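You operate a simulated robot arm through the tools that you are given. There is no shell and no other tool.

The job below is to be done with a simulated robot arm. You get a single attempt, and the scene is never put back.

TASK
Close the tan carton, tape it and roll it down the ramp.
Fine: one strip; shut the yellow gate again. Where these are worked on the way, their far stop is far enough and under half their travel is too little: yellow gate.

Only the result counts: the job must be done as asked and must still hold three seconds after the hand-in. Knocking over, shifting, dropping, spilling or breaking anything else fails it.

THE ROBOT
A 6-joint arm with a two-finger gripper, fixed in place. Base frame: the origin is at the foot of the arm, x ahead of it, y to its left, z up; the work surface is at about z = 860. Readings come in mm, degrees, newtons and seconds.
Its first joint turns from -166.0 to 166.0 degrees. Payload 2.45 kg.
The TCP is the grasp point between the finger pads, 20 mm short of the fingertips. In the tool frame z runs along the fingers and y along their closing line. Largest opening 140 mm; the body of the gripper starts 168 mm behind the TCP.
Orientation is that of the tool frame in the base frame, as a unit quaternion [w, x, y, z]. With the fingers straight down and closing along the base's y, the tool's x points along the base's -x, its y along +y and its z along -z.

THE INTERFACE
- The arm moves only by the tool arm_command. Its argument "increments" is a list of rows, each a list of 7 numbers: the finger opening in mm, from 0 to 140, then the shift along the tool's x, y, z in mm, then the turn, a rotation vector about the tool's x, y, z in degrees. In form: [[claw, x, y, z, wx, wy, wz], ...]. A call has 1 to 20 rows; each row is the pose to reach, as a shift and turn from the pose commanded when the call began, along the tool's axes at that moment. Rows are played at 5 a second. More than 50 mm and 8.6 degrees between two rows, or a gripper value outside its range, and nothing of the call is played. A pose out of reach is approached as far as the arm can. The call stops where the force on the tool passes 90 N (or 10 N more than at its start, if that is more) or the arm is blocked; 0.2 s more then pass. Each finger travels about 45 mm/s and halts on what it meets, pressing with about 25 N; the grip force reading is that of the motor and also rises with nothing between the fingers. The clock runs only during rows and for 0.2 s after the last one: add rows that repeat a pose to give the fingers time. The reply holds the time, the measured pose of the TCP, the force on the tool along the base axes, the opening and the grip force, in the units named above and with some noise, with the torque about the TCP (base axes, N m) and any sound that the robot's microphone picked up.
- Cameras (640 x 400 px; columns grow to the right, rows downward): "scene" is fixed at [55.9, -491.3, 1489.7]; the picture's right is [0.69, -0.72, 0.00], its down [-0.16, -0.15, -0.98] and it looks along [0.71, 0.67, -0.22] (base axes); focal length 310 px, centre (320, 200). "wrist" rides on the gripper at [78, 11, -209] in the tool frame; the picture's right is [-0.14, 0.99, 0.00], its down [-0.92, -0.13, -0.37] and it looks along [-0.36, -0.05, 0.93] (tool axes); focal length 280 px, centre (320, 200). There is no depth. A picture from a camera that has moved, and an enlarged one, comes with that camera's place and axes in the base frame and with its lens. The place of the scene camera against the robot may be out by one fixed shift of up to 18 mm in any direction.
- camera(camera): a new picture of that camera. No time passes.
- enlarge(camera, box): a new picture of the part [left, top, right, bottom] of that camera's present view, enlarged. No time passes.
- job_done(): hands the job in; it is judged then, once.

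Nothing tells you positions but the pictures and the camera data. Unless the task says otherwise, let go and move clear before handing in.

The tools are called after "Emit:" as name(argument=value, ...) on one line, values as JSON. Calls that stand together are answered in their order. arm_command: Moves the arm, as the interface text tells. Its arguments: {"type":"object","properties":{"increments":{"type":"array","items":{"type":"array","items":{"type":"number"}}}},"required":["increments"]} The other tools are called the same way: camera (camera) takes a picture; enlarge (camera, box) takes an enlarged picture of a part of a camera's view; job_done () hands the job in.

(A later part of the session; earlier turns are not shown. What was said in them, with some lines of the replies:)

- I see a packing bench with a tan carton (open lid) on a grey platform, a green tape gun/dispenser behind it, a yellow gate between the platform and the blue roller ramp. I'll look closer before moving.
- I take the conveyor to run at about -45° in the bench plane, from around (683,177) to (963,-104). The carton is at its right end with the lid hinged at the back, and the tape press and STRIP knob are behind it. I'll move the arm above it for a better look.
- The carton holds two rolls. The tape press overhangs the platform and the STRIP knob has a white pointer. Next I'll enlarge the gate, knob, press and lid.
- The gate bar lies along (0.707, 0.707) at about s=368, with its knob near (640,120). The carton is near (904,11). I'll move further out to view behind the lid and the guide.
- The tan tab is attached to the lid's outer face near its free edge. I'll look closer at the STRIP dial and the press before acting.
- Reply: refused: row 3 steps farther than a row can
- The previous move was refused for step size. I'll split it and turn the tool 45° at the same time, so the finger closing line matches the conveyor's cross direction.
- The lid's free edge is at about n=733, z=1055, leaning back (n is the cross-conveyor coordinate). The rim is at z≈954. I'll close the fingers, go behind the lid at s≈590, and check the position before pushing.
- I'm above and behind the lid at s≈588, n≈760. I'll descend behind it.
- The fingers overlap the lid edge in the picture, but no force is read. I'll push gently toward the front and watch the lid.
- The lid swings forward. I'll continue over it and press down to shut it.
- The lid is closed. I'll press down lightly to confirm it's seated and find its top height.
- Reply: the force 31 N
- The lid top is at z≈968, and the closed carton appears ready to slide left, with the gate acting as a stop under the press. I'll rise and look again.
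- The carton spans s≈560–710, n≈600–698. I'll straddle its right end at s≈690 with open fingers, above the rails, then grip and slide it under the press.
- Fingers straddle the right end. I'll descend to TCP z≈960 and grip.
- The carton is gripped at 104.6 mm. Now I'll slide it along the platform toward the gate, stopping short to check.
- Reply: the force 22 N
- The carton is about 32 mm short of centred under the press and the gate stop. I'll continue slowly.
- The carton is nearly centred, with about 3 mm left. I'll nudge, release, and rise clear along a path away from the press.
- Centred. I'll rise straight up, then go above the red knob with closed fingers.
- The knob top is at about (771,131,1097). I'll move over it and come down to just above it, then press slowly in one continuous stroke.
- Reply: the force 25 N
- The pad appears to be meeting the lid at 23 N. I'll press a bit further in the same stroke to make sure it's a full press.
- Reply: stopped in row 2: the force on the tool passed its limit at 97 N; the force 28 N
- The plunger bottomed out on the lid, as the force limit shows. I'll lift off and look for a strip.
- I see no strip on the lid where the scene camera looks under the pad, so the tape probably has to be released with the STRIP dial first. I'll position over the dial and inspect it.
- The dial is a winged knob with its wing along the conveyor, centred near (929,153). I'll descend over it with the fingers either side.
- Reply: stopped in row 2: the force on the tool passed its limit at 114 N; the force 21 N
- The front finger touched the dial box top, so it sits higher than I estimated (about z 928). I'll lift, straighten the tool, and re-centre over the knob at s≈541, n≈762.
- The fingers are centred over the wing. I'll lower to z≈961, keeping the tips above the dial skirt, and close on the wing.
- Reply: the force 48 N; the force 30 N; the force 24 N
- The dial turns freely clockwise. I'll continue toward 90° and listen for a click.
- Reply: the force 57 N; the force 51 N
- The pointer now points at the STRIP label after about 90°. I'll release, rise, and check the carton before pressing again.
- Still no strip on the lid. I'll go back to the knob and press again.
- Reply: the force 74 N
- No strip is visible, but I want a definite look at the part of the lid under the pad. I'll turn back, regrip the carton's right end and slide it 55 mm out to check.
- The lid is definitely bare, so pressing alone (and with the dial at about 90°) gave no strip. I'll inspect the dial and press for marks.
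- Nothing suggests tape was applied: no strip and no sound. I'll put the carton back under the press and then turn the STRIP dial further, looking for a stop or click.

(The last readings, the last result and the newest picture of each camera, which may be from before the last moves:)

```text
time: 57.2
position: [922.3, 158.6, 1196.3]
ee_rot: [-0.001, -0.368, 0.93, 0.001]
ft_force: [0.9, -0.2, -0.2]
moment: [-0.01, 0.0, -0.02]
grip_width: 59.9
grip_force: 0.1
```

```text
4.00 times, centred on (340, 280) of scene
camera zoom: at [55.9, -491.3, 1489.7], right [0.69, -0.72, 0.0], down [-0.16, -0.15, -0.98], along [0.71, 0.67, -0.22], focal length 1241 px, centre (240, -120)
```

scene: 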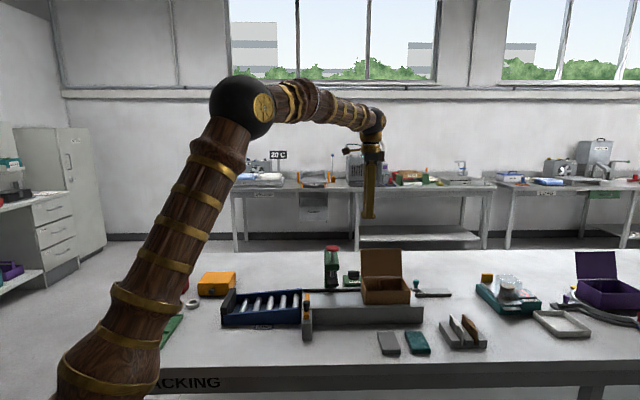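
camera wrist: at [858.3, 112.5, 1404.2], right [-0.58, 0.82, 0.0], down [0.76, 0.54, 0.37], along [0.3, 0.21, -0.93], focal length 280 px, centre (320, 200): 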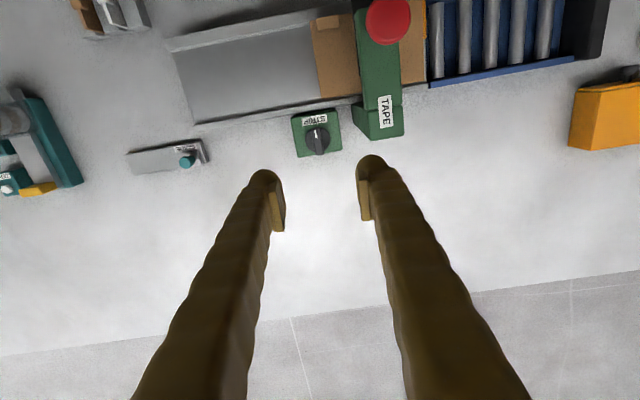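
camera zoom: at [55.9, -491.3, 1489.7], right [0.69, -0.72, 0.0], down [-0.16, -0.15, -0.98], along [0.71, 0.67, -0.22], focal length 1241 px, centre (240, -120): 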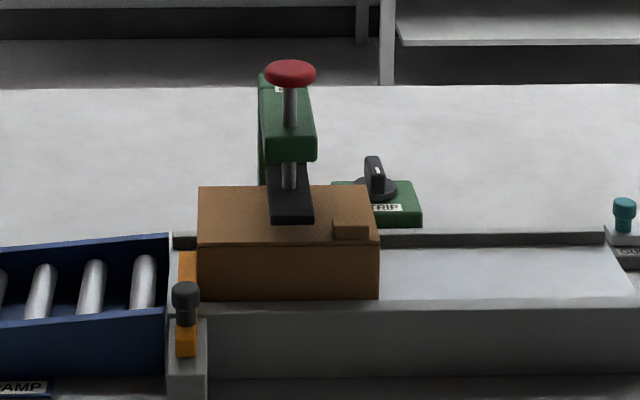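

Emit:
arm_command(increments=[[55, 0, 0, 40, 0, 0, -3.8], [55, 0, 0, 80, 0, 0, -3.8], [55, 0, 0, 120, 0, 0, -3.8], [55, 0, 0, 160, 0, 0, -3.8], [55, 0, 0, 200, 0, 0, -3.8], [55, 0, 0, 225, 0, 0, -3.8], [55, 0, 0, 234.5, 0, 0, -3.8], [40, 0, 0, 234.5, 0, 0, -3.8], [22, 0, 0, 234.5, 0, 0, -3.8], [5, 0, 0, 234.5, 0, 0, -3.8], [5, 0, 0, 234.5, 0, 0, -3.8], [5, 0, 0, 234.5, 0, 0, -3.8]])

Emit:
enlarge(camera="wrist", box=[240, 100, 400, 240])

```text
time: 59.8
position: [923.5, 156.8, 962.4]
ee_rot: [0.0, -0.397, 0.918, 0.0]
ft_force: [14.6, -10.5, -5.3]
moment: [-0.06, -0.14, 0.01]
grip_width: 17.2
grip_force: 9.4
```

```text
2.86 times, centred on (320, 170) of wrist
camera zoom: at [862.7, 107.2, 1169.4], right [-0.63, 0.78, 0.0], down [0.72, 0.58, 0.37], along [0.29, 0.23, -0.93], focal length 801 px, centre (320, 286)
```

zoom: 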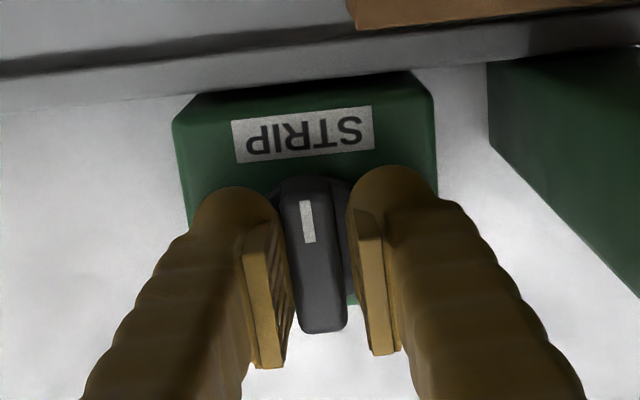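

Emit:
arm_command(increments=[[5, 0, -0.8, 0, 0, 0, 0], [5, 0, -1.6, 0, 0, 0, 0], [5, 0, -1.6, 0, 0, 0, 0], [5, 0, -1.6, 0, 0, 0, 0]])

```text
time: 60.8
position: [922.7, 157.4, 962.4]
ee_rot: [-0.001, -0.397, 0.918, 0.001]
ft_force: [17.9, -6.9, -3.5]
moment: [-0.05, -0.16, 0.03]
grip_width: 16.6
grip_force: 8.6
```

Emit:
arm_command(increments=[[5, 0, -1, 0, 0, 0, 0], [5, 0, -2, 0, 0, 0, 0], [5, 0, -2, 0, 0, 0, 0]])

```text
time: 61.6
position: [925.0, 156.1, 961.8]
ee_rot: [-0.001, -0.398, 0.917, 0.001]
ft_force: [2.9, 1.1, 8.6]
moment: [-0.05, 0.0, -0.01]
grip_width: 13.8
grip_force: 39.6
```

Gripped with low side force. I'll turn clockwise further, in stages.

Emit:
arm_command(increments=[[5, 0, 0, 0, 0, 0, 8], [5, 0, 0, 0, 0, 0, 16], [5, 0, 0, 0, 0, 0, 24], [5, 0, 0, 0, 0, 0, 32], [5, 0, 0, 0, 0, 0, 40], [5, 0, 0, 0, 0, 0, 48]])

Emit:
enlarge(camera="wrist", box=[240, 100, 400, 240])

Emit:
enlarge(camera="scene", box=[280, 230, 400, 330])

```text
time: 63.0
position: [924.8, 156.9, 962.2]
ee_rot: [-0.001, 0.012, 1.0, -0.001]
ft_force: [-11.0, 3.7, 16.2]
moment: [0.04, -0.02, 0.03]
grip_width: 14.0
grip_force: 40.4
```

```text
2.86 times, centred on (320, 170) of wrist
camera zoom: at [847.3, 168.1, 1169.4], right [0.16, 0.99, 0.0], down [0.92, -0.15, 0.37], along [0.36, -0.06, -0.93], focal length 801 px, centre (320, 286)
```

zoom: 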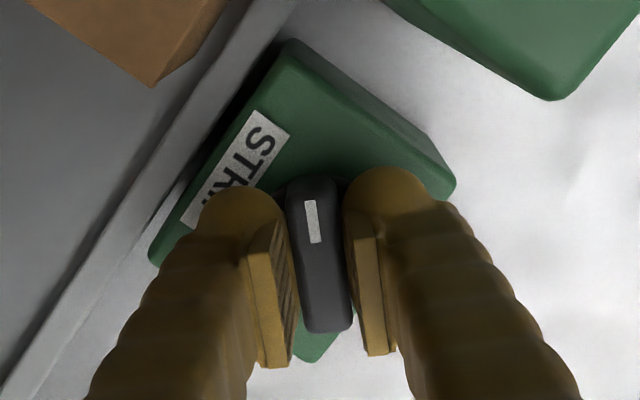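

```text
4.00 times, centred on (340, 280) of scene
camera zoom: at [55.9, -491.3, 1489.7], right [0.69, -0.72, 0.0], down [-0.16, -0.15, -0.98], along [0.71, 0.67, -0.22], focal length 1241 px, centre (240, -120)
```

zoom: 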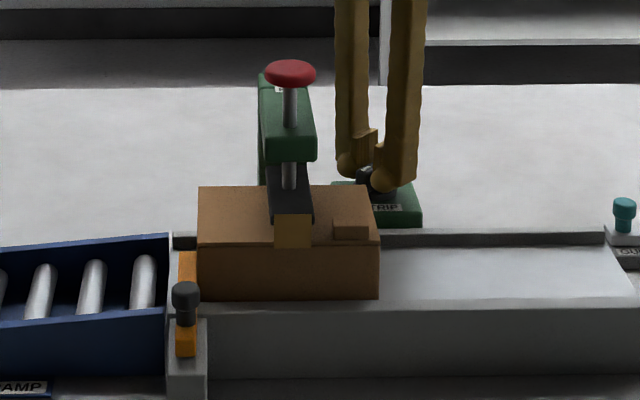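

A tan strip has appeared under the pad. I stop turning here and look closely.

Emit:
enlarge(camera="scene", box=[315, 270, 375, 310])

```text
10.00 times, centred on (345, 290) of scene
camera zoom: at [55.9, -491.3, 1489.7], right [0.69, -0.72, 0.0], down [-0.16, -0.15, -0.98], along [0.71, 0.67, -0.22], focal length 3102 px, centre (70, -700)
```

zoom: 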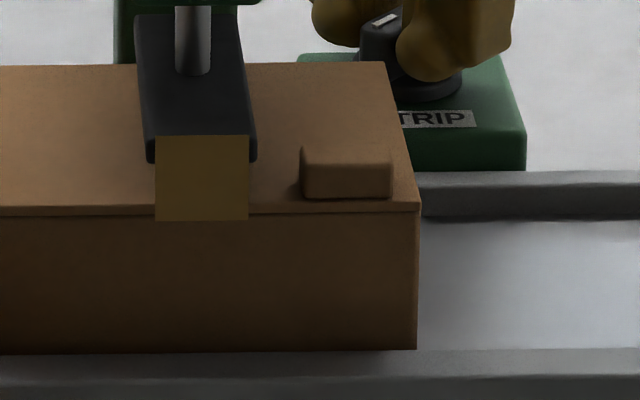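

The strip is fed and hangs at the pad's front, so one press should apply it. I'll release the dial without turning it and go to the knob.

Emit:
arm_command(increments=[[20, 0, 0, 0, 0, 0, 0], [40, 0, 0, 0, 0, 0, 0], [55, 0, 0, 0, 0, 0, 0], [55, 0, 0, -35, 0, 0, 0], [55, 0, 0, -80, 0, 0, 0], [55, 0, 0, -125, 0, 0, 0], [55, 0, 0, -170, 0, 0, 0], [55, 0, 0, -215, 0, 0, 0], [55, 0, 0, -235, 0, 0, 0]])

Emit:
arm_command(increments=[[30, 38, -8, 0, 0, 0, 0], [10, 76, -15, 0, 0, 0, 0], [0, 114, -23, 0, 0, 0, 0], [0, 152, -29, 0, 0, 0, 0], [0, 152, -29, 35, 0, 0, 0], [0, 152, -29, 65, 0, 0, 0], [0, 152, -29, 71, 0, 0, 0]])

Emit:
enlarge(camera="scene", box=[280, 210, 400, 310])

```text
time: 65.0
position: [927.8, 158.2, 1199.3]
ee_rot: [-0.001, 0.01, 1.0, 0.001]
ft_force: [0.0, 0.4, -0.5]
moment: [-0.03, 0.0, 0.02]
grip_width: 55.3
grip_force: 0.0
```

```text
time: 66.6
position: [772.9, 128.6, 1126.7]
ee_rot: [-0.001, 0.011, 1.0, 0.001]
ft_force: [-0.2, 0.5, -0.4]
moment: [-0.02, 0.0, -0.03]
grip_width: 0.1
grip_force: 24.6
```

```text
4.00 times, centred on (340, 260) of scene
camera zoom: at [55.9, -491.3, 1489.7], right [0.69, -0.72, 0.0], down [-0.16, -0.15, -0.98], along [0.71, 0.67, -0.22], focal length 1241 px, centre (240, -40)
```

zoom: 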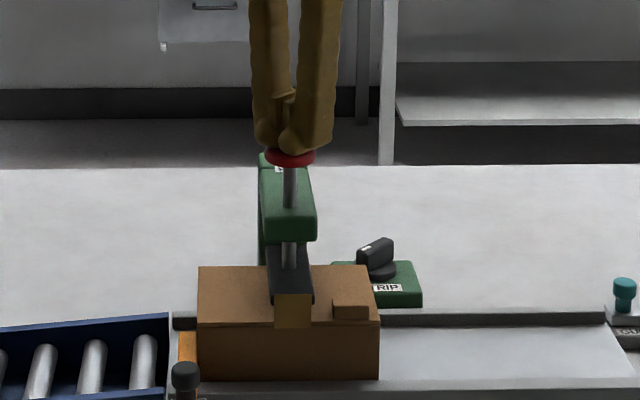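

Over the knob with the strip hanging ready. I'll press once, fully.

Emit:
arm_command(increments=[[0, 0, 0, 6, 0, 0, 0], [0, 0, 0, 12, 0, 0, 0], [0, 0, 0, 16, 0, 0, 0], [0, 0, 0, 20, 0, 0, 0], [0, 0, 0, 23, 0, 0, 0], [0, 0, 0, 26, 0, 0, 0]])

Emit:
enlarge(camera="scene", box=[280, 210, 400, 310])

```text
time: 68.0
position: [772.3, 130.6, 1104.0]
ee_rot: [0.002, 0.01, 1.0, 0.0]
ft_force: [10.1, 10.6, 56.5]
moment: [0.16, -0.08, 0.02]
grip_width: 5.8
grip_force: 28.7
```

```text
4.00 times, centred on (340, 260) of scene
camera zoom: at [55.9, -491.3, 1489.7], right [0.69, -0.72, 0.0], down [-0.16, -0.15, -0.98], along [0.71, 0.67, -0.22], focal length 1241 px, centre (240, -40)
```

zoom: 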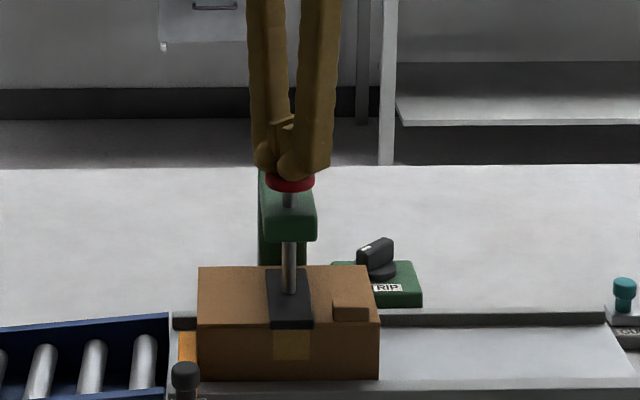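

The strip is now stuck to the carton front. I'll lift off and confirm.

Emit:
arm_command(increments=[[0, 0, 0, -8, 0, 0, 0], [0, 0, 0, -30, 0, 0, 0], [0, 0, 0, -65, 0, 0, 0], [0, 0, 0, -95, 0, 0, 0]])

Emit:
enlarge(camera="scene", box=[315, 270, 375, 310])

Emit:
camera(camera="wrist")

Emit:
enlarge(camera="scene", box=[290, 280, 330, 345])

```text
time: 69.0
position: [772.7, 130.9, 1195.6]
ee_rot: [-0.002, 0.011, 1.0, 0.0]
ft_force: [0.3, 0.1, 0.4]
moment: [0.01, 0.0, 0.0]
grip_width: 0.1
grip_force: 29.4
```

```text
10.00 times, centred on (345, 290) of scene
camera zoom: at [55.9, -491.3, 1489.7], right [0.69, -0.72, 0.0], down [-0.16, -0.15, -0.98], along [0.71, 0.67, -0.22], focal length 3102 px, centre (70, -700)
```

zoom: 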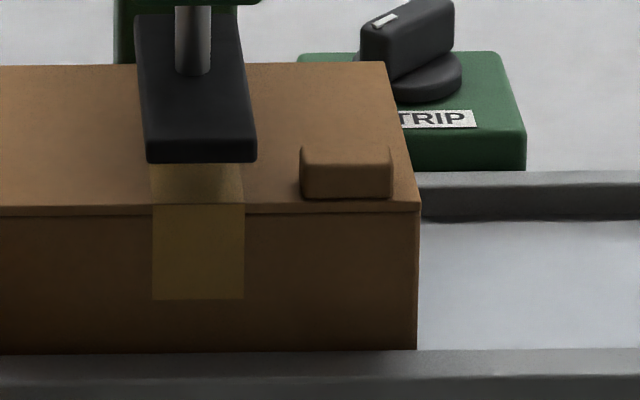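

```text
taken
camera wrist: at [696.2, 142.9, 1404.1], right [0.16, 0.99, 0.0], down [0.92, -0.15, 0.37], along [0.36, -0.06, -0.93], focal length 280 px, centre (320, 200)
```

wrist: 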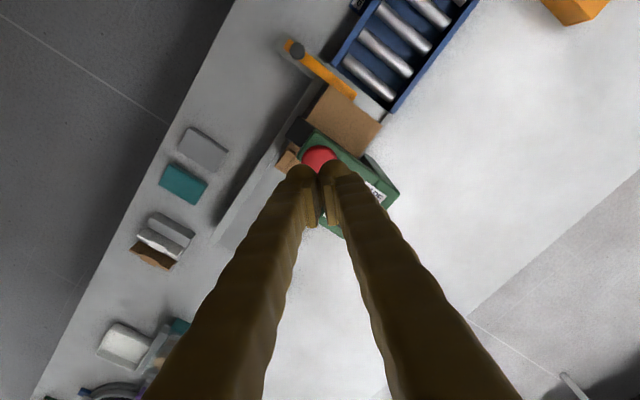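

```text
6.15 times, centred on (310, 312) of scene
camera zoom: at [55.9, -491.3, 1489.7], right [0.69, -0.72, 0.0], down [-0.16, -0.15, -0.98], along [0.71, 0.67, -0.22], focal length 1909 px, centre (382, -492)
```

zoom: 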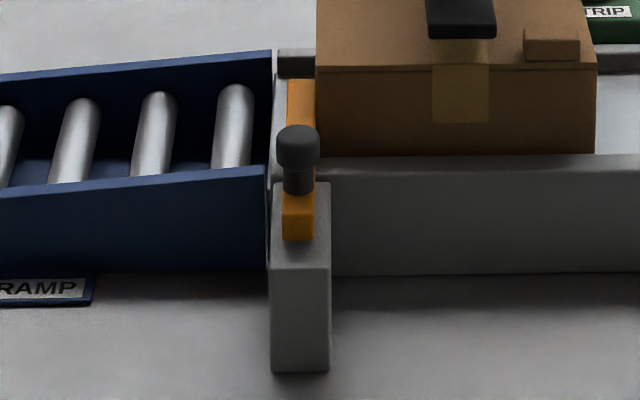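

One strip is applied over the lid and front. Next is the gate: its knob is at about (640,119), top z≈969. I'll go above it with the fingers closing across the conveyor direction.

Emit:
arm_command(increments=[[20, 33, -4, 0, 0, 0, 7.3], [40, 66, -8, 0, 0, 0, 14.6], [60, 99, -11, 10, 0, 0, 21.9], [60, 132, -14.6, 30, 0, 0, 29.2], [60, 132, -14.6, 70, 0, 0, 36.5], [60, 132, -14.6, 110, 0, 0, 43.7], [60, 132, -14.6, 150, 0, 0, 43.7]])

Emit:
camera(camera="wrist")

Emit:
enlarge(camera="wrist", box=[240, 100, 400, 240])

Emit:
enlarge(camera="scene", box=[260, 240, 360, 345])

```text
time: 70.6
position: [641.0, 115.4, 1046.1]
ee_rot: [-0.001, 0.383, 0.924, 0.0]
ft_force: [0.0, 0.1, -0.5]
moment: [0.01, 0.0, 0.01]
grip_width: 60.2
grip_force: 0.1
```

```text
taken
camera wrist: at [594.7, 177.1, 1253.6], right [0.8, 0.6, 0.0], down [0.56, -0.74, 0.37], along [0.22, -0.29, -0.93], focal length 280 px, centre (320, 200)
```

wrist: 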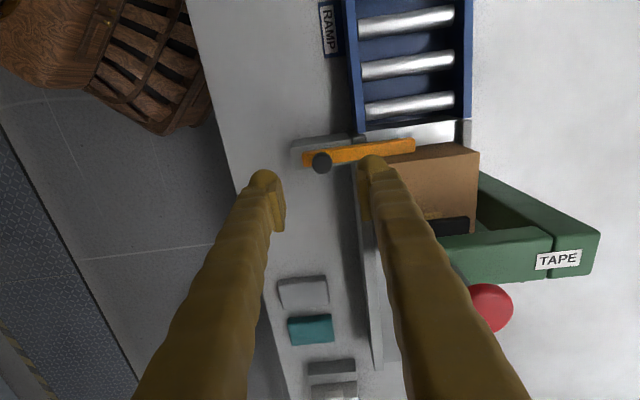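

```text
2.86 times, centred on (320, 170) of wrist
camera zoom: at [594.7, 177.1, 1253.6], right [0.8, 0.6, 0.0], down [0.56, -0.74, 0.37], along [0.22, -0.29, -0.93], focal length 801 px, centre (320, 286)
```

zoom: 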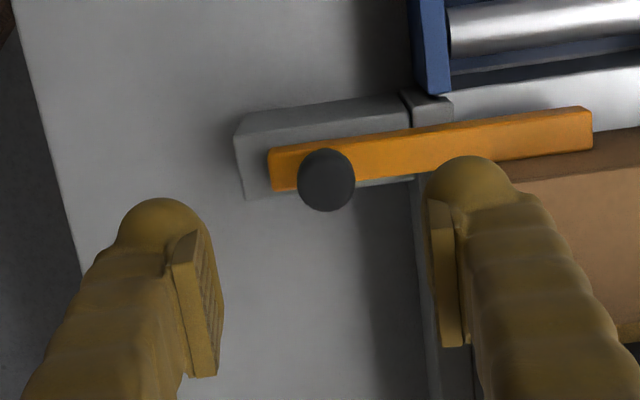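

```text
3.81 times, centred on (310, 292) of scene
camera zoom: at [55.9, -491.3, 1489.7], right [0.69, -0.72, 0.0], down [-0.16, -0.15, -0.98], along [0.71, 0.67, -0.22], focal length 1182 px, centre (358, -152)
```

zoom: 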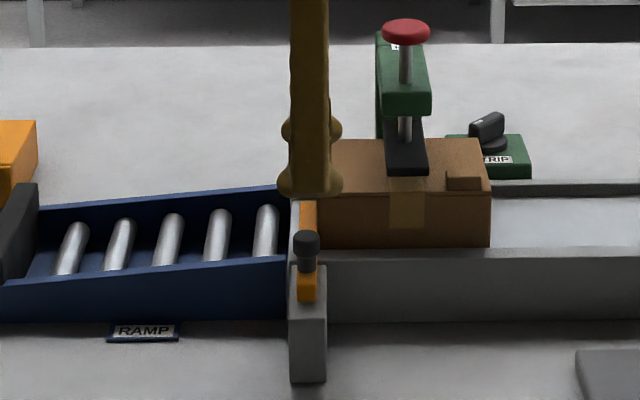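

Emit:
arm_command(increments=[[60, 4, 1, 30, 0, 0, 0], [60, 6.5, 2, 60, 0, 0, 0], [60, 6.5, 2, 74, 0, 0, 0], [60, 6.5, 2, 81, 0, 0, 0]])

Emit:
enlarge(camera="wrist", box=[240, 100, 400, 240])

Emit:
enlarge(camera="scene", box=[270, 260, 350, 345])

```text
time: 71.6
position: [635.1, 123.1, 963.7]
ee_rot: [-0.001, 0.383, 0.924, 0.0]
ft_force: [0.0, 0.3, 0.1]
moment: [0.0, 0.0, 0.03]
grip_width: 60.2
grip_force: 0.0
```

```text
2.86 times, centred on (320, 170) of wrist
camera zoom: at [588.4, 185.6, 1171.3], right [0.8, 0.6, 0.0], down [0.56, -0.74, 0.37], along [0.22, -0.29, -0.93], focal length 801 px, centre (320, 286)
```

zoom: 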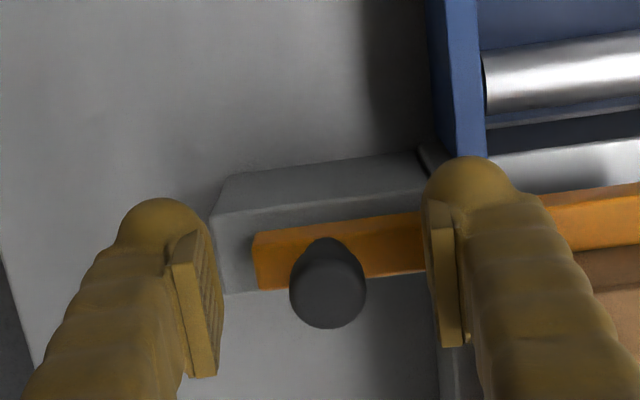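

```text
4.71 times, centred on (310, 302) of scene
camera zoom: at [55.9, -491.3, 1489.7], right [0.69, -0.72, 0.0], down [-0.16, -0.15, -0.98], along [0.71, 0.67, -0.22], focal length 1460 px, centre (367, -282)
```

zoom: 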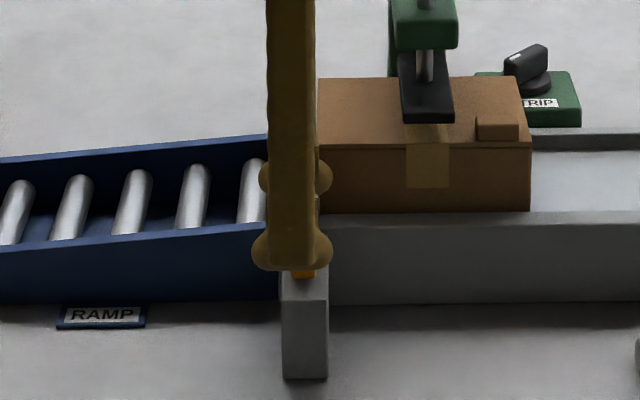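

The knob is between the fingers. I'll centre slightly and close on it.

Emit:
arm_command(increments=[[60, -3, 2, 0, 0, 0, 0], [40, -3, 2, 0, 0, 0, 0], [25, -3, 2, 0, 0, 0, 0], [10, -3, 2, 0, 0, 0, 0], [10, -3, 2, 0, 0, 0, 0], [10, -3, 2, 0, 0, 0, 0]])

Emit:
enlarge(camera="wrist", box=[240, 100, 400, 240])

```text
time: 73.0
position: [637.2, 122.4, 964.9]
ee_rot: [-0.002, 0.382, 0.924, 0.0]
ft_force: [-9.7, -14.5, 1.5]
moment: [-0.14, 0.11, -0.04]
grip_width: 19.9
grip_force: 44.6
```

```text
2.86 times, centred on (320, 170) of wrist
camera zoom: at [592.0, 184.9, 1171.7], right [0.8, 0.6, 0.0], down [0.56, -0.74, 0.37], along [0.22, -0.29, -0.93], focal length 801 px, centre (320, 286)
```

zoom: 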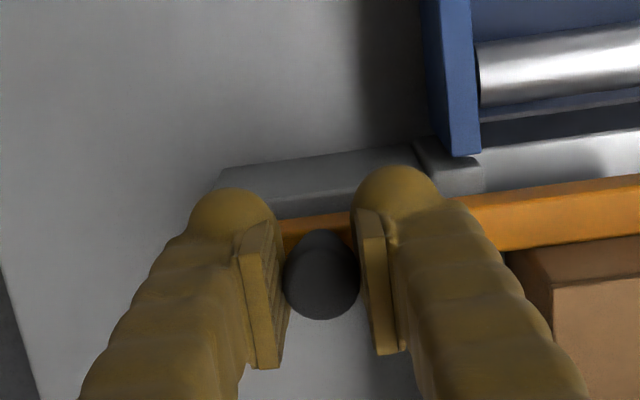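

Knob gripped. I'll pull it outward gently and see if it slides.

Emit:
arm_command(increments=[[10, 0, -4, 0, 0, 0, 0], [10, 0, -8, 0, 0, 0, 0], [10, 0, -12, 0, 0, 0, 0], [10, 0, -16, 0, 0, 0, 0]])

Emit:
enlarge(camera="scene", box=[270, 260, 350, 345])

Emit:
camera(camera="wrist")

```text
time: 74.0
position: [628.8, 113.2, 963.7]
ee_rot: [-0.001, 0.382, 0.924, 0.001]
ft_force: [-5.9, 6.1, 21.7]
moment: [-0.01, -0.04, 0.02]
grip_width: 19.8
grip_force: 44.4
```

```text
4.71 times, centred on (310, 302) of scene
camera zoom: at [55.9, -491.3, 1489.7], right [0.69, -0.72, 0.0], down [-0.16, -0.15, -0.98], along [0.71, 0.67, -0.22], focal length 1460 px, centre (367, -282)
```

zoom: 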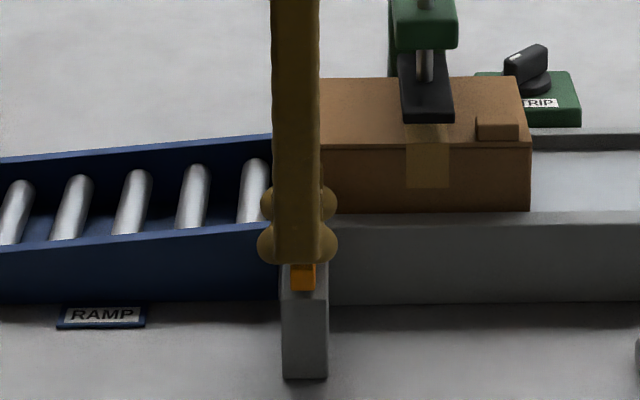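

```text
taken
camera wrist: at [582.3, 175.3, 1171.6], right [0.8, 0.6, 0.0], down [0.56, -0.74, 0.37], along [0.22, -0.29, -0.93], focal length 280 px, centre (320, 200)
```

wrist: 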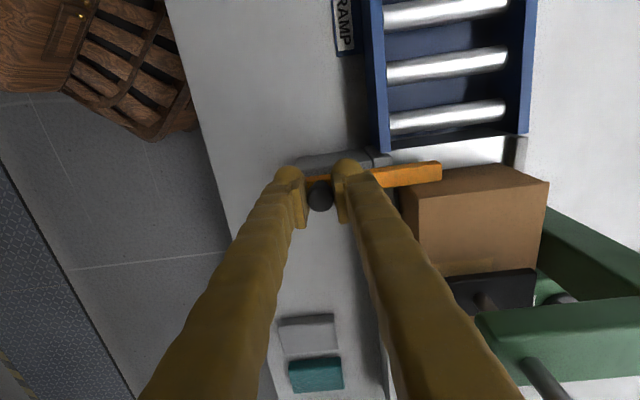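

It slides outward. I'll continue to the far stop.

Emit:
arm_command(increments=[[10, 0, -8, 0, 0, 0, 0], [10, 0, -16, 0, 0, 0, 0], [10, 0, -24, 0, 0, 0, 0], [10, 0, -32, 0, 0, 0, 0], [10, 0, -40, 0, 0, 0, 0], [10, 0, -48, 0, 0, 0, 0]])

Emit:
camera(camera="wrist")

Emit:
enlarge(camera="scene", box=[270, 260, 350, 345])

```text
time: 75.4
position: [594.2, 79.0, 965.3]
ee_rot: [-0.003, 0.382, 0.924, 0.0]
ft_force: [-0.7, 1.1, -35.9]
moment: [0.11, 0.05, -0.01]
grip_width: 19.9
grip_force: 44.9
```

```text
taken
camera wrist: at [548.1, 140.7, 1172.2], right [0.8, 0.6, 0.0], down [0.56, -0.74, 0.37], along [0.22, -0.29, -0.93], focal length 280 px, centre (320, 200)
```

wrist: 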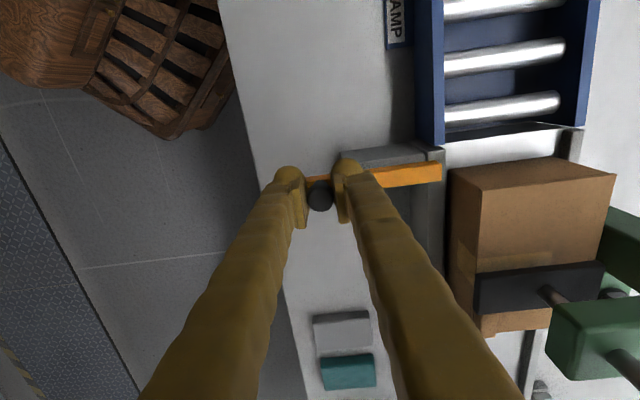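

```text
4.71 times, centred on (310, 302) of scene
camera zoom: at [55.9, -491.3, 1489.7], right [0.69, -0.72, 0.0], down [-0.16, -0.15, -0.98], along [0.71, 0.67, -0.22], focal length 1460 px, centre (367, -282)
```

zoom: 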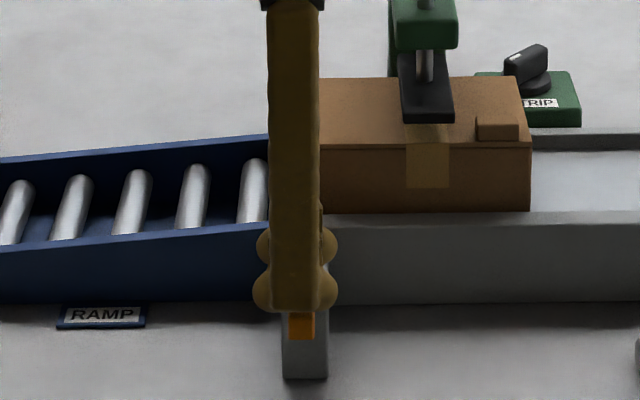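

The bar tip is now at the front rail. I'll pull a little further to find the stop.

Emit:
arm_command(increments=[[10, 0, -4, 0, 0, 0, 0], [10, 0, -8, 0, 0, 0, 0], [10, 0, -12, 0, 0, 0, 0], [10, 0, -16, 0, 0, 0, 0], [10, 0, -20, 0, 0, 0, 0]])

Emit:
camera(camera="wrist")

```text
time: 76.4
position: [590.4, 71.7, 966.4]
ee_rot: [0.003, 0.382, 0.924, 0.005]
ft_force: [17.2, 29.6, -13.8]
moment: [0.31, -0.14, 0.06]
grip_width: 19.8
grip_force: 44.7
stopped in row 5: the force on the tool passed its limit at 97 N (the readings are from after the stop); the commanded pose is now the measured one
```

```text
taken
camera wrist: at [540.5, 131.9, 1173.2], right [0.8, 0.6, 0.01], down [0.56, -0.74, 0.37], along [0.23, -0.29, -0.93], focal length 280 px, centre (320, 200)
```

wrist: 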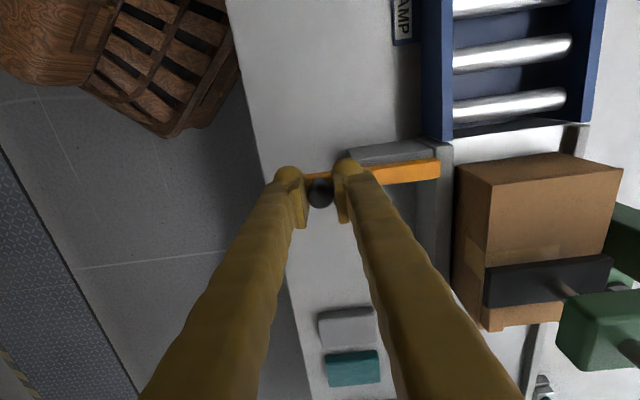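

The gate is fully withdrawn at its far stop. I'll release, rise, and go above the carton's left end (s≈395), clear of the press arm.

Emit:
arm_command(increments=[[40, 0, 0, 0, 0, 0, 0], [60, 0, 0, 0, 0, 0, 0], [60, 0, 0, 0, 0, 0, 0], [60, 0, 0, -40, 0.66, 0.1, 0], [60, 0, 0, -85, 0.66, 0.1, 0], [80, 0, 0, -130, 0.66, 0.1, 0], [100, 0, 0, -175, 0.66, 0.1, 0], [120, 0, 0, -220, 0.66, 0.1, 0], [132, -8, 45, -230, 0.66, 0.1, 0], [132, -16, 90, -230, 0.66, 0.1, 0], [132, -24, 135, -230, 0.66, 0.1, 0], [132, -28, 180, -230, 0.66, 0.1, 0]])

Emit:
camera(camera="wrist")

Emit:
enlarge(camera="scene", box=[210, 240, 400, 345])

```text
time: 79.0
position: [735.3, 177.0, 1192.4]
ee_rot: [0.0, 0.382, 0.924, -0.001]
ft_force: [-0.3, 0.5, 0.3]
moment: [-0.05, -0.01, 0.0]
grip_width: 131.8
grip_force: 0.1
```

```text
taken
camera wrist: at [687.9, 239.0, 1400.6], right [0.8, 0.6, 0.0], down [0.56, -0.74, 0.37], along [0.22, -0.3, -0.93], focal length 280 px, centre (320, 200)
```

wrist: 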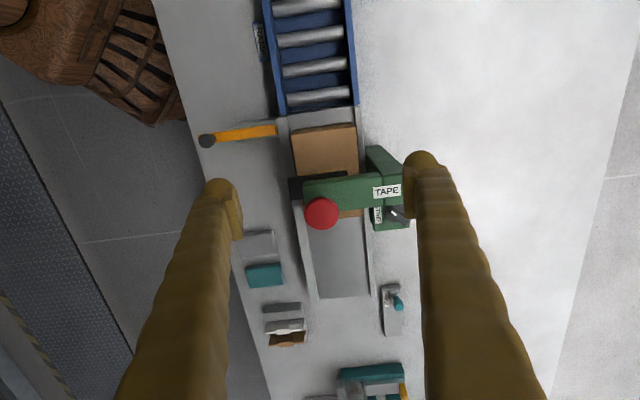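

```text
3.37 times, centred on (305, 292) of scene
camera zoom: at [55.9, -491.3, 1489.7], right [0.69, -0.72, 0.0], down [-0.16, -0.15, -0.98], along [0.71, 0.67, -0.22], focal length 1045 px, centre (370, -112)
```

zoom: 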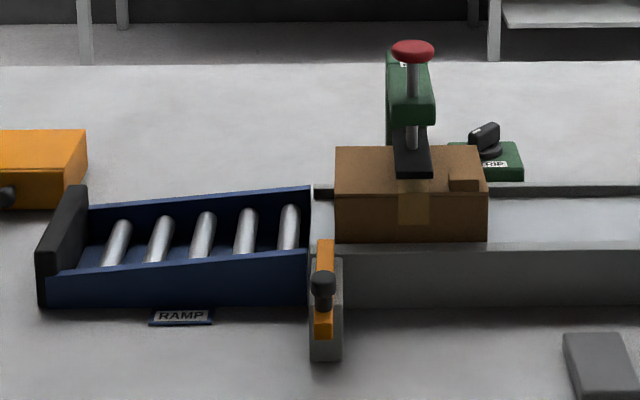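

Emit:
arm_command(increments=[[132, 0, 3, 40, 0, 0, 0], [132, 0, 3, 85, 0, 0, 0], [132, 0, 3, 130, 0, 0, 0], [132, 0, 3, 175, 0, 0, 0], [132, 0, 3, 210, 0, 0, 0], [132, 0, 3, 229, 0, 0, 0], [115, 0, 3, 229, 0, 0, 0], [95, 0, 3, 229, 0, 0, 0], [85, 0, 3, 229, 0, 0, 0], [85, 0, 3, 229, 0, 0, 0]])

Emit:
camera(camera="wrist")

Emit:
enlarge(camera="scene", box=[210, 220, 400, 345])

```text
time: 81.2
position: [735.2, 180.1, 968.3]
ee_rot: [0.0, 0.382, 0.924, -0.001]
ft_force: [-0.2, 0.0, 1.1]
moment: [-0.03, -0.01, 0.08]
grip_width: 99.6
grip_force: 24.8
```

```text
taken
camera wrist: at [687.5, 243.0, 1175.7], right [0.8, 0.6, 0.0], down [0.56, -0.74, 0.37], along [0.22, -0.3, -0.93], focal length 280 px, centre (320, 200)
```

wrist: 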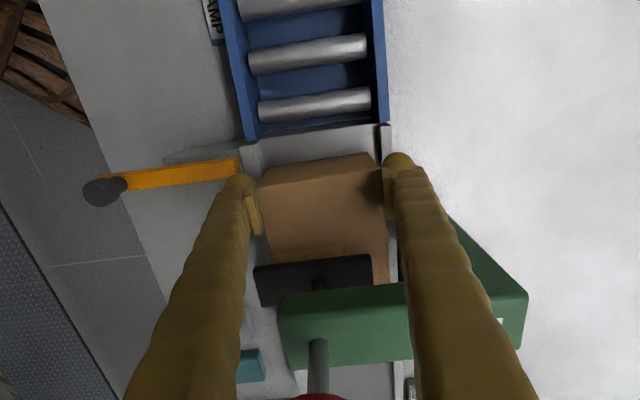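

```text
3.20 times, centred on (305, 282) of scene
camera zoom: at [55.9, -491.3, 1489.7], right [0.69, -0.72, 0.0], down [-0.16, -0.15, -0.98], along [0.71, 0.67, -0.22], focal length 993 px, centre (368, -64)
```

zoom: 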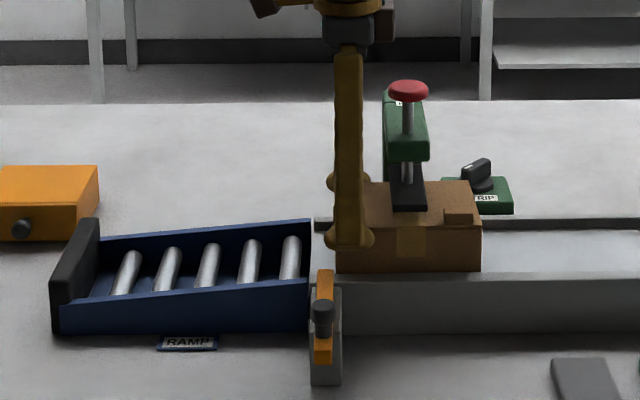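

Gripped at the left end. I'll draw the carton along past the open gate and onto the ramp.

Emit:
arm_command(increments=[[85, 8, 0, 0, 0, 0, 0], [85, 20, 0, 0, 0, 0, 0], [85, 35, 0, 0, 0, 0, 0], [85, 50, 0, 0, 0, 0, 0], [85, 65, 0, 0, 0, 0, 0], [85, 80, 0, 0, 0, 0, 0], [85, 95, 0, 0, 0, 0, 0]])

Emit:
camera(camera="wrist")

Emit:
enlarge(camera="scene", box=[210, 220, 400, 345])

```text
time: 82.8
position: [666.9, 243.6, 968.8]
ee_rot: [0.0, 0.381, 0.925, -0.002]
ft_force: [0.6, 0.2, -0.6]
moment: [0.07, 0.06, 0.01]
grip_width: 99.3
grip_force: 24.7
```

```text
taken
camera wrist: at [620.8, 307.6, 1175.9], right [0.8, 0.6, 0.0], down [0.56, -0.74, 0.37], along [0.22, -0.3, -0.93], focal length 280 px, centre (320, 200)
```

wrist: 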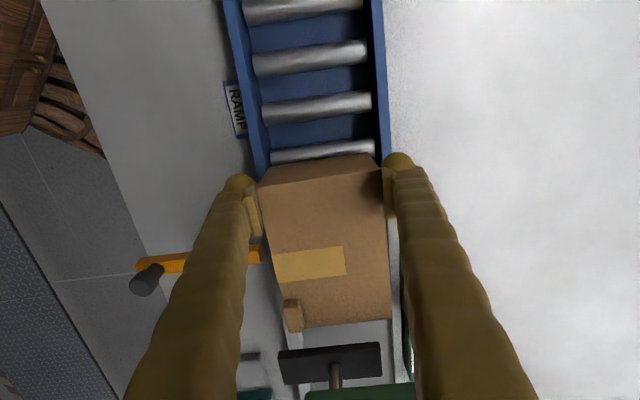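

```text
3.20 times, centred on (305, 282) of scene
camera zoom: at [55.9, -491.3, 1489.7], right [0.69, -0.72, 0.0], down [-0.16, -0.15, -0.98], along [0.71, 0.67, -0.22], focal length 993 px, centre (368, -64)
```

zoom: 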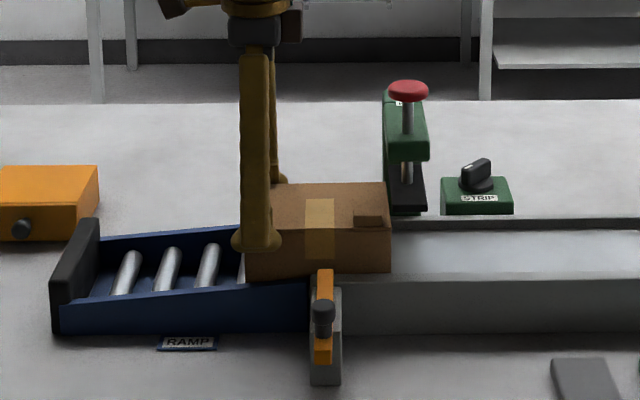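

Carton is moving onto the ramp with one strip in place. I'll continue another 85 mm so it's wholly on the rollers.

Emit:
arm_command(increments=[[85, 15, 0, 0, 0, 0, 0], [85, 30, 0, 0, 0, 0, 0], [85, 45, 0, 0, 0, 0, 0], [85, 60, 0, 0, 0, 0, 0], [85, 75, 0, 0, 0, 0, 0], [85, 85, 0, 0, 0, 0, 0]])

Emit:
camera(camera="wrist")

Emit:
enlarge(camera="scene", box=[210, 220, 400, 345])

```text
time: 84.2
position: [608.6, 305.9, 968.1]
ee_rot: [-0.001, 0.382, 0.924, -0.001]
ft_force: [-0.3, -0.4, -2.8]
moment: [0.08, 0.07, -0.04]
grip_width: 99.3
grip_force: 25.2
```

```text
taken
camera wrist: at [561.4, 367.7, 1176.3], right [0.8, 0.6, 0.0], down [0.56, -0.74, 0.37], along [0.22, -0.3, -0.93], focal length 280 px, centre (320, 200)
```

wrist: 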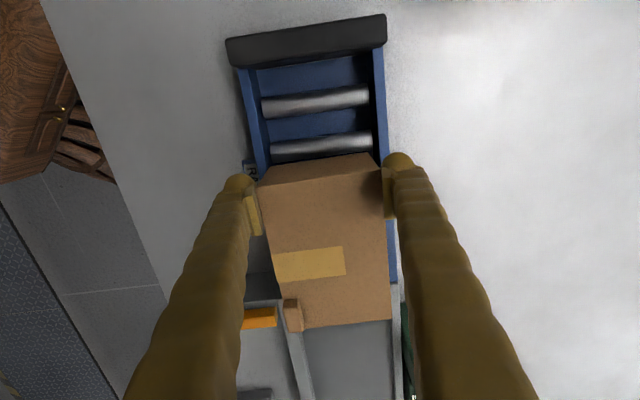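

```text
3.20 times, centred on (305, 282) of scene
camera zoom: at [55.9, -491.3, 1489.7], right [0.69, -0.72, 0.0], down [-0.16, -0.15, -0.98], along [0.71, 0.67, -0.22], focal length 993 px, centre (368, -64)
```

zoom: 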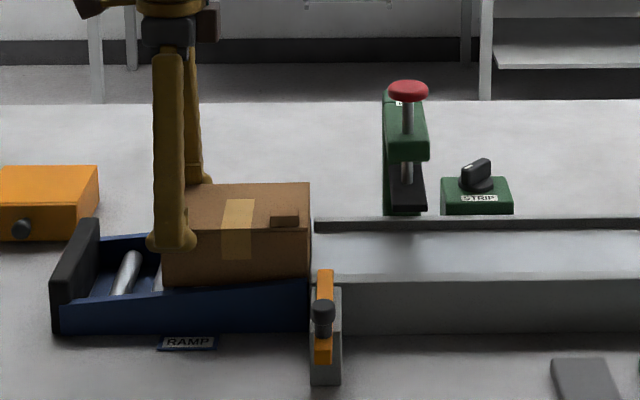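

The carton now rests tilted on the ramp. I'll release it so it rolls.

Emit:
arm_command(increments=[[100, 0, 0, 0, 0, 0, 0], [115, 0, 0, 0, 0, 0, 0], [132, 0, 0, 0, 0, 0, 0], [132, 0, 0, 0, 0, 0, 0], [132, 0, 0, 0, 0, 0, 0], [132, 0, 0, 0, 0, 0, 0]])

Emit:
camera(camera="wrist")

Emit:
enlarge(camera="scene", box=[210, 220, 400, 345])

```text
time: 85.6
position: [607.8, 305.0, 969.6]
ee_rot: [-0.001, 0.382, 0.924, -0.001]
ft_force: [0.7, 0.2, -0.2]
moment: [-0.02, 0.02, -0.01]
grip_width: 132.2
grip_force: 0.1
```

```text
taken
camera wrist: at [561.6, 367.5, 1176.3], right [0.8, 0.6, 0.0], down [0.56, -0.74, 0.37], along [0.22, -0.3, -0.93], focal length 280 px, centre (320, 200)
```

wrist: 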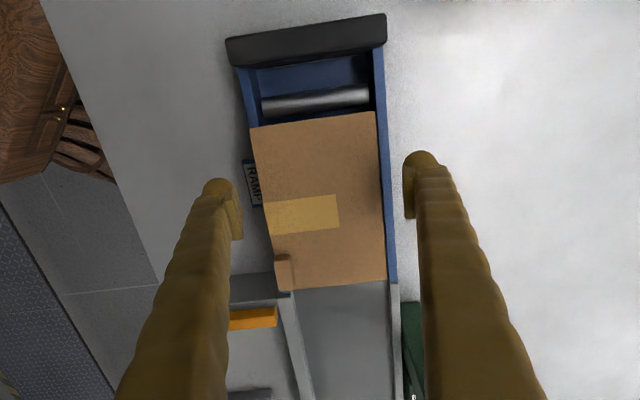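

```text
3.20 times, centred on (305, 282) of scene
camera zoom: at [55.9, -491.3, 1489.7], right [0.69, -0.72, 0.0], down [-0.16, -0.15, -0.98], along [0.71, 0.67, -0.22], focal length 993 px, centre (368, -64)
```

zoom: 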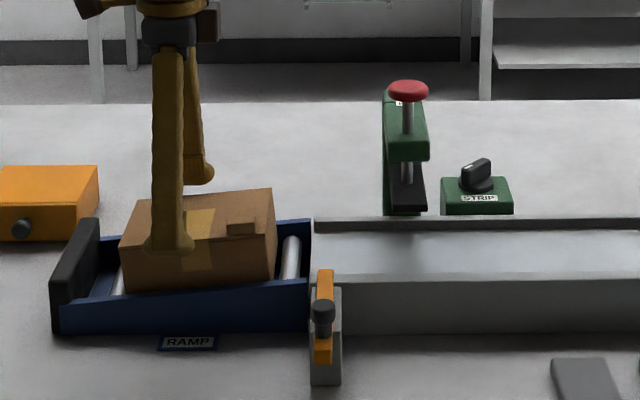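

It is rolling. I'll rise straight up and let time pass.

Emit:
arm_command(increments=[[132, 0, 0, -30, 0, 0, 0], [132, 0, 0, -70, 0, 0, 0], [132, 0, 0, -110, 0, 0, 0], [120, 0, 0, -150, 0, 0, 0], [100, 0, 0, -190, 0, 0, 0], [80, 0, 0, -220, 0, 0, 0], [60, 0, 0, -225, 0, 0, 0]])

Emit:
camera(camera="wrist")

Emit:
enlarge(camera="scene", box=[210, 220, 400, 345])

```text
time: 87.2
position: [609.1, 306.7, 1192.5]
ee_rot: [0.0, 0.382, 0.924, 0.0]
ft_force: [-0.6, 0.3, 0.0]
moment: [0.0, -0.02, 0.0]
grip_width: 60.0
grip_force: 0.1
```

```text
taken
camera wrist: at [561.0, 369.0, 1399.9], right [0.8, 0.6, 0.0], down [0.56, -0.74, 0.37], along [0.22, -0.3, -0.93], focal length 280 px, centre (320, 200)
```

wrist: 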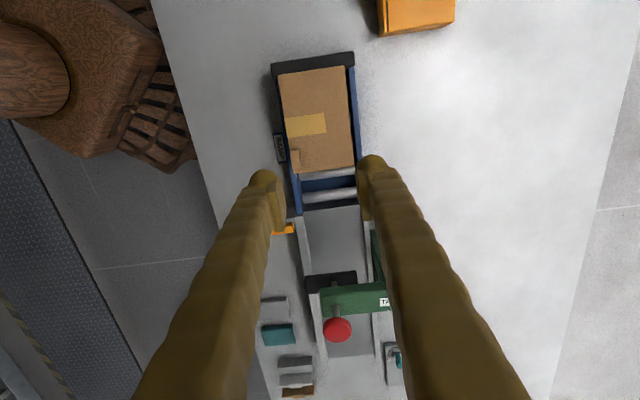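

```text
3.20 times, centred on (305, 282) of scene
camera zoom: at [55.9, -491.3, 1489.7], right [0.69, -0.72, 0.0], down [-0.16, -0.15, -0.98], along [0.71, 0.67, -0.22], focal length 993 px, centre (368, -64)
```

zoom: 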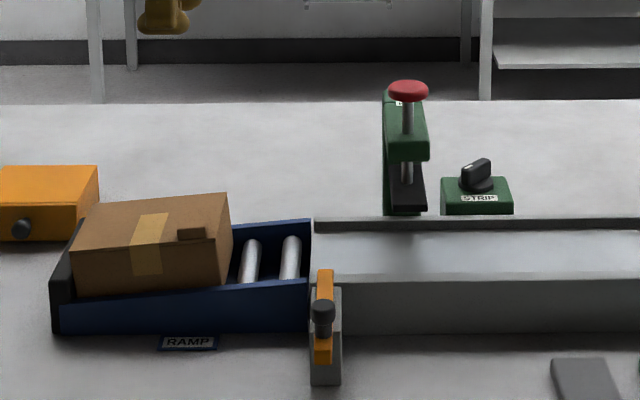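

The carton has rolled to the bottom of the ramp, still closed with one strip. Now I'll go back to the gate knob to shut it.

Emit:
arm_command(increments=[[60, -30, -36, 0, 0, 0, 0], [60, -60, -72, 0, 0, 0, 0], [60, -90, -108, 0, 0, 0, 0], [60, -120, -144, 0, 0, 0, 0], [60, -153, -179, 0, 0, 0, 0], [60, -153, -179, 40, 0, 0, 0], [60, -153, -179, 85, 0, 0, 0], [60, -153, -179, 130, 0, 0, 0], [60, -153, -179, 170, 0, 0, 0]])

Emit:
enlarge(camera="wrist", box=[240, 100, 400, 240])

```text
time: 89.2
position: [589.6, 73.2, 1022.9]
ee_rot: [0.0, 0.381, 0.925, -0.001]
ft_force: [0.4, -0.3, 0.7]
moment: [0.01, 0.0, 0.01]
grip_width: 59.9
grip_force: 0.1
```

```text
2.86 times, centred on (320, 170) of wrist
camera zoom: at [542.0, 135.2, 1231.6], right [0.8, 0.6, 0.0], down [0.56, -0.74, 0.37], along [0.22, -0.3, -0.93], focal length 801 px, centre (320, 286)
```

zoom: 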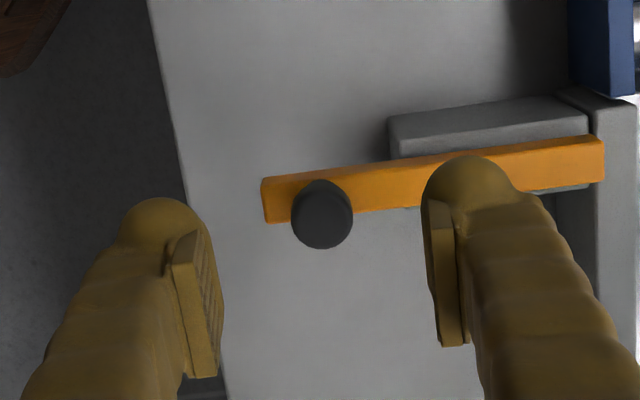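

Emit:
arm_command(increments=[[60, 0, 0, 25, 0, 0, 0], [60, 0, 0, 48, 0, 0, 0], [60, 0, 0, 57, 0, 0, 0], [42, 0, 0, 57, 0, 0, 0], [25, 0, 0, 57, 0, 0, 0], [10, 0, 0, 57, 0, 0, 0], [10, 0, 0, 57, 0, 0, 0]])

Emit:
arm_command(increments=[[10, 0, 5, 0, 0, 0, 0], [10, 0, 12, 0, 0, 0, 0], [10, 0, 20, 0, 0, 0, 0], [10, 0, 28, 0, 0, 0, 0], [10, 0, 36, 0, 0, 0, 0], [10, 0, 44, 0, 0, 0, 0], [10, 0, 52, 0, 0, 0, 0], [10, 0, 58, 0, 0, 0, 0]])

Emit:
camera(camera="wrist")

```text
time: 90.8
position: [588.5, 72.5, 965.7]
ee_rot: [-0.001, 0.381, 0.924, -0.001]
ft_force: [13.0, 16.3, -7.7]
moment: [0.17, -0.1, 0.05]
grip_width: 19.7
grip_force: 33.6
```

```text
time: 92.6
position: [630.0, 111.8, 966.6]
ee_rot: [0.001, 0.382, 0.924, -0.002]
ft_force: [-0.2, -0.8, -35.2]
moment: [0.09, 0.09, 0.0]
grip_width: 19.8
grip_force: 45.1
```

```text
taken
camera wrist: at [583.8, 174.3, 1173.8], right [0.8, 0.6, 0.0], down [0.56, -0.74, 0.37], along [0.22, -0.3, -0.93], focal length 280 px, centre (320, 200)
```

wrist: 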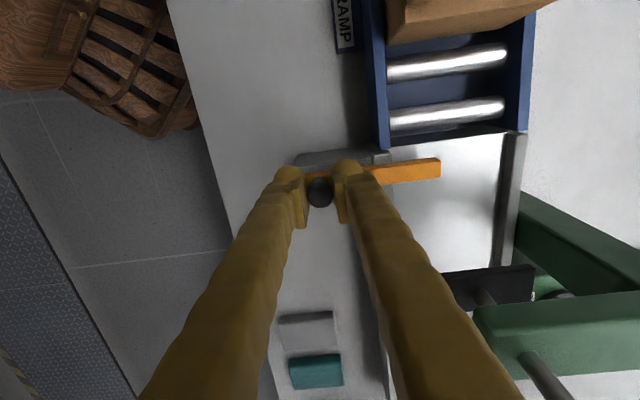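

Closing smoothly; about 12 mm left. I'll push to the closed stop.

Emit:
arm_command(increments=[[10, 0, 4, 0, 0, 0, 0], [10, 0, 8, 0, 0, 0, 0], [10, 0, 12, 0, 0, 0, 0], [10, 0, 15, 0, 0, 0, 0], [10, 0, 18, 0, 0, 0, 0]])

Emit:
camera(camera="wrist")

```text
time: 93.8
position: [640.8, 120.3, 966.1]
ee_rot: [-0.002, 0.382, 0.924, -0.004]
ft_force: [-48.2, -22.8, -5.6]
moment: [-0.15, 0.61, -0.09]
grip_width: 19.7
grip_force: 44.3
```

```text
taken
camera wrist: at [595.0, 184.4, 1174.2], right [0.8, 0.6, -0.01], down [0.56, -0.74, 0.37], along [0.22, -0.3, -0.93], focal length 280 px, centre (320, 200)
```

wrist: 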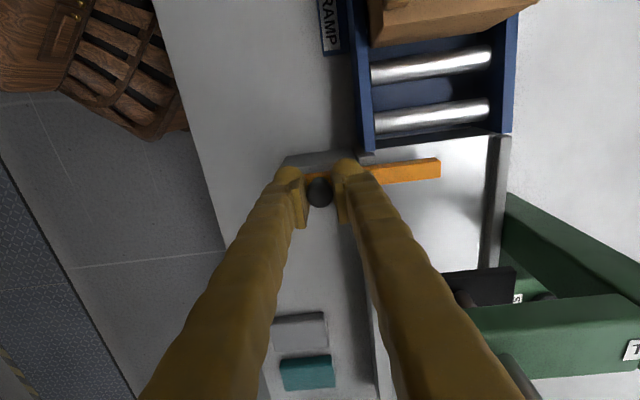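

The gate is at its closed stop (n≈538, same as at the start). I'll release, rise clear and verify everything.

Emit:
arm_command(increments=[[30, 0, -0.5, 0, 0, 0, 0], [50, 0, -0.5, 0, 0, 0, 0], [60, 0, -0.5, 0, 0, 0, 0], [60, 0, -0.5, -40, 0, 0, 0], [60, 0, -0.5, -85, 0, 0, 0], [60, 0, -0.5, -130, 0, 0, 0], [60, 0, -0.5, -175, 0, 0, 0], [60, 0, -0.5, -220, 0, 0, 0], [60, 20, -20, -250, 0, 0, 0], [60, 40, -40, -270, 0, 0, 0]])

Emit:
camera(camera="wrist")

Emit:
camera(camera="scene")

Emit:
enlarge(camera="scene", box=[200, 240, 400, 345])

```text
time: 96.0
position: [585.2, 126.2, 1237.8]
ee_rot: [0.0, 0.381, 0.924, -0.001]
ft_force: [-1.4, -0.2, -0.9]
moment: [-0.01, 0.01, 0.03]
grip_width: 60.2
grip_force: 0.1
```

```text
taken
camera wrist: at [538.8, 187.1, 1444.1], right [0.8, 0.6, 0.0], down [0.56, -0.74, 0.37], along [0.22, -0.3, -0.93], focal length 280 px, centre (320, 200)
```

wrist: 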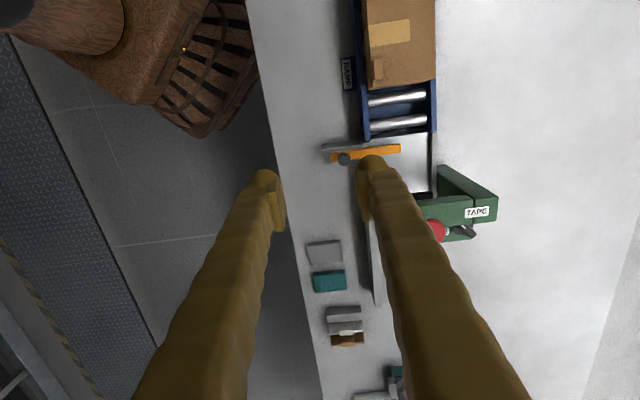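

```text
taken
```

scene: 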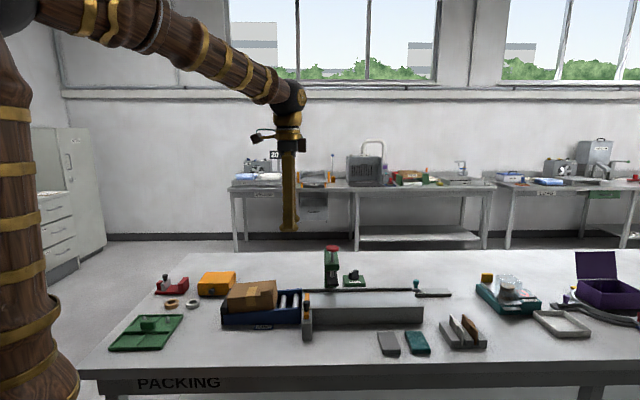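

```text
3.20 times, centred on (300, 292) of scene
camera zoom: at [55.9, -491.3, 1489.7], right [0.69, -0.72, 0.0], down [-0.16, -0.15, -0.98], along [0.71, 0.67, -0.22], focal length 993 px, centre (384, -96)
```

zoom: 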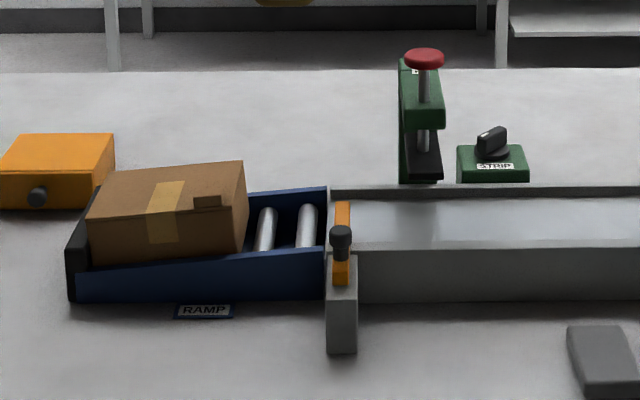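

The carton is shut, has one strip, and rests at the bottom of the ramp. The gate is closed, everything else is undisturbed, and the arm is clear, so I'm handing in.

Emit:
job_done()

```text
The job is handed in.
```

The tan carton is closed, taped with one strip and resting against the stop at the bottom of the ramp. The yellow gate is shut again, back at the position it started from. I handed the job in with the arm clear; no verdict came back.

- **Taping:** the tape press did nothing until the STRIP dial beside it was turned to about 135°, which fed a strip. My first two presses left no tape. The third applied the single strip, over the lid and down the front.
- **Left as is:** I did not turn the STRIP dial back, because that might have fed another strip.
- **Contact:** while lining up on the dial, one finger came down hard on the top of its green box (114 N) and stopped. The box showed no sign of having moved in the later pictures.
- **Other items:** the last pictures showed nothing else on the bench knocked over or shifted.
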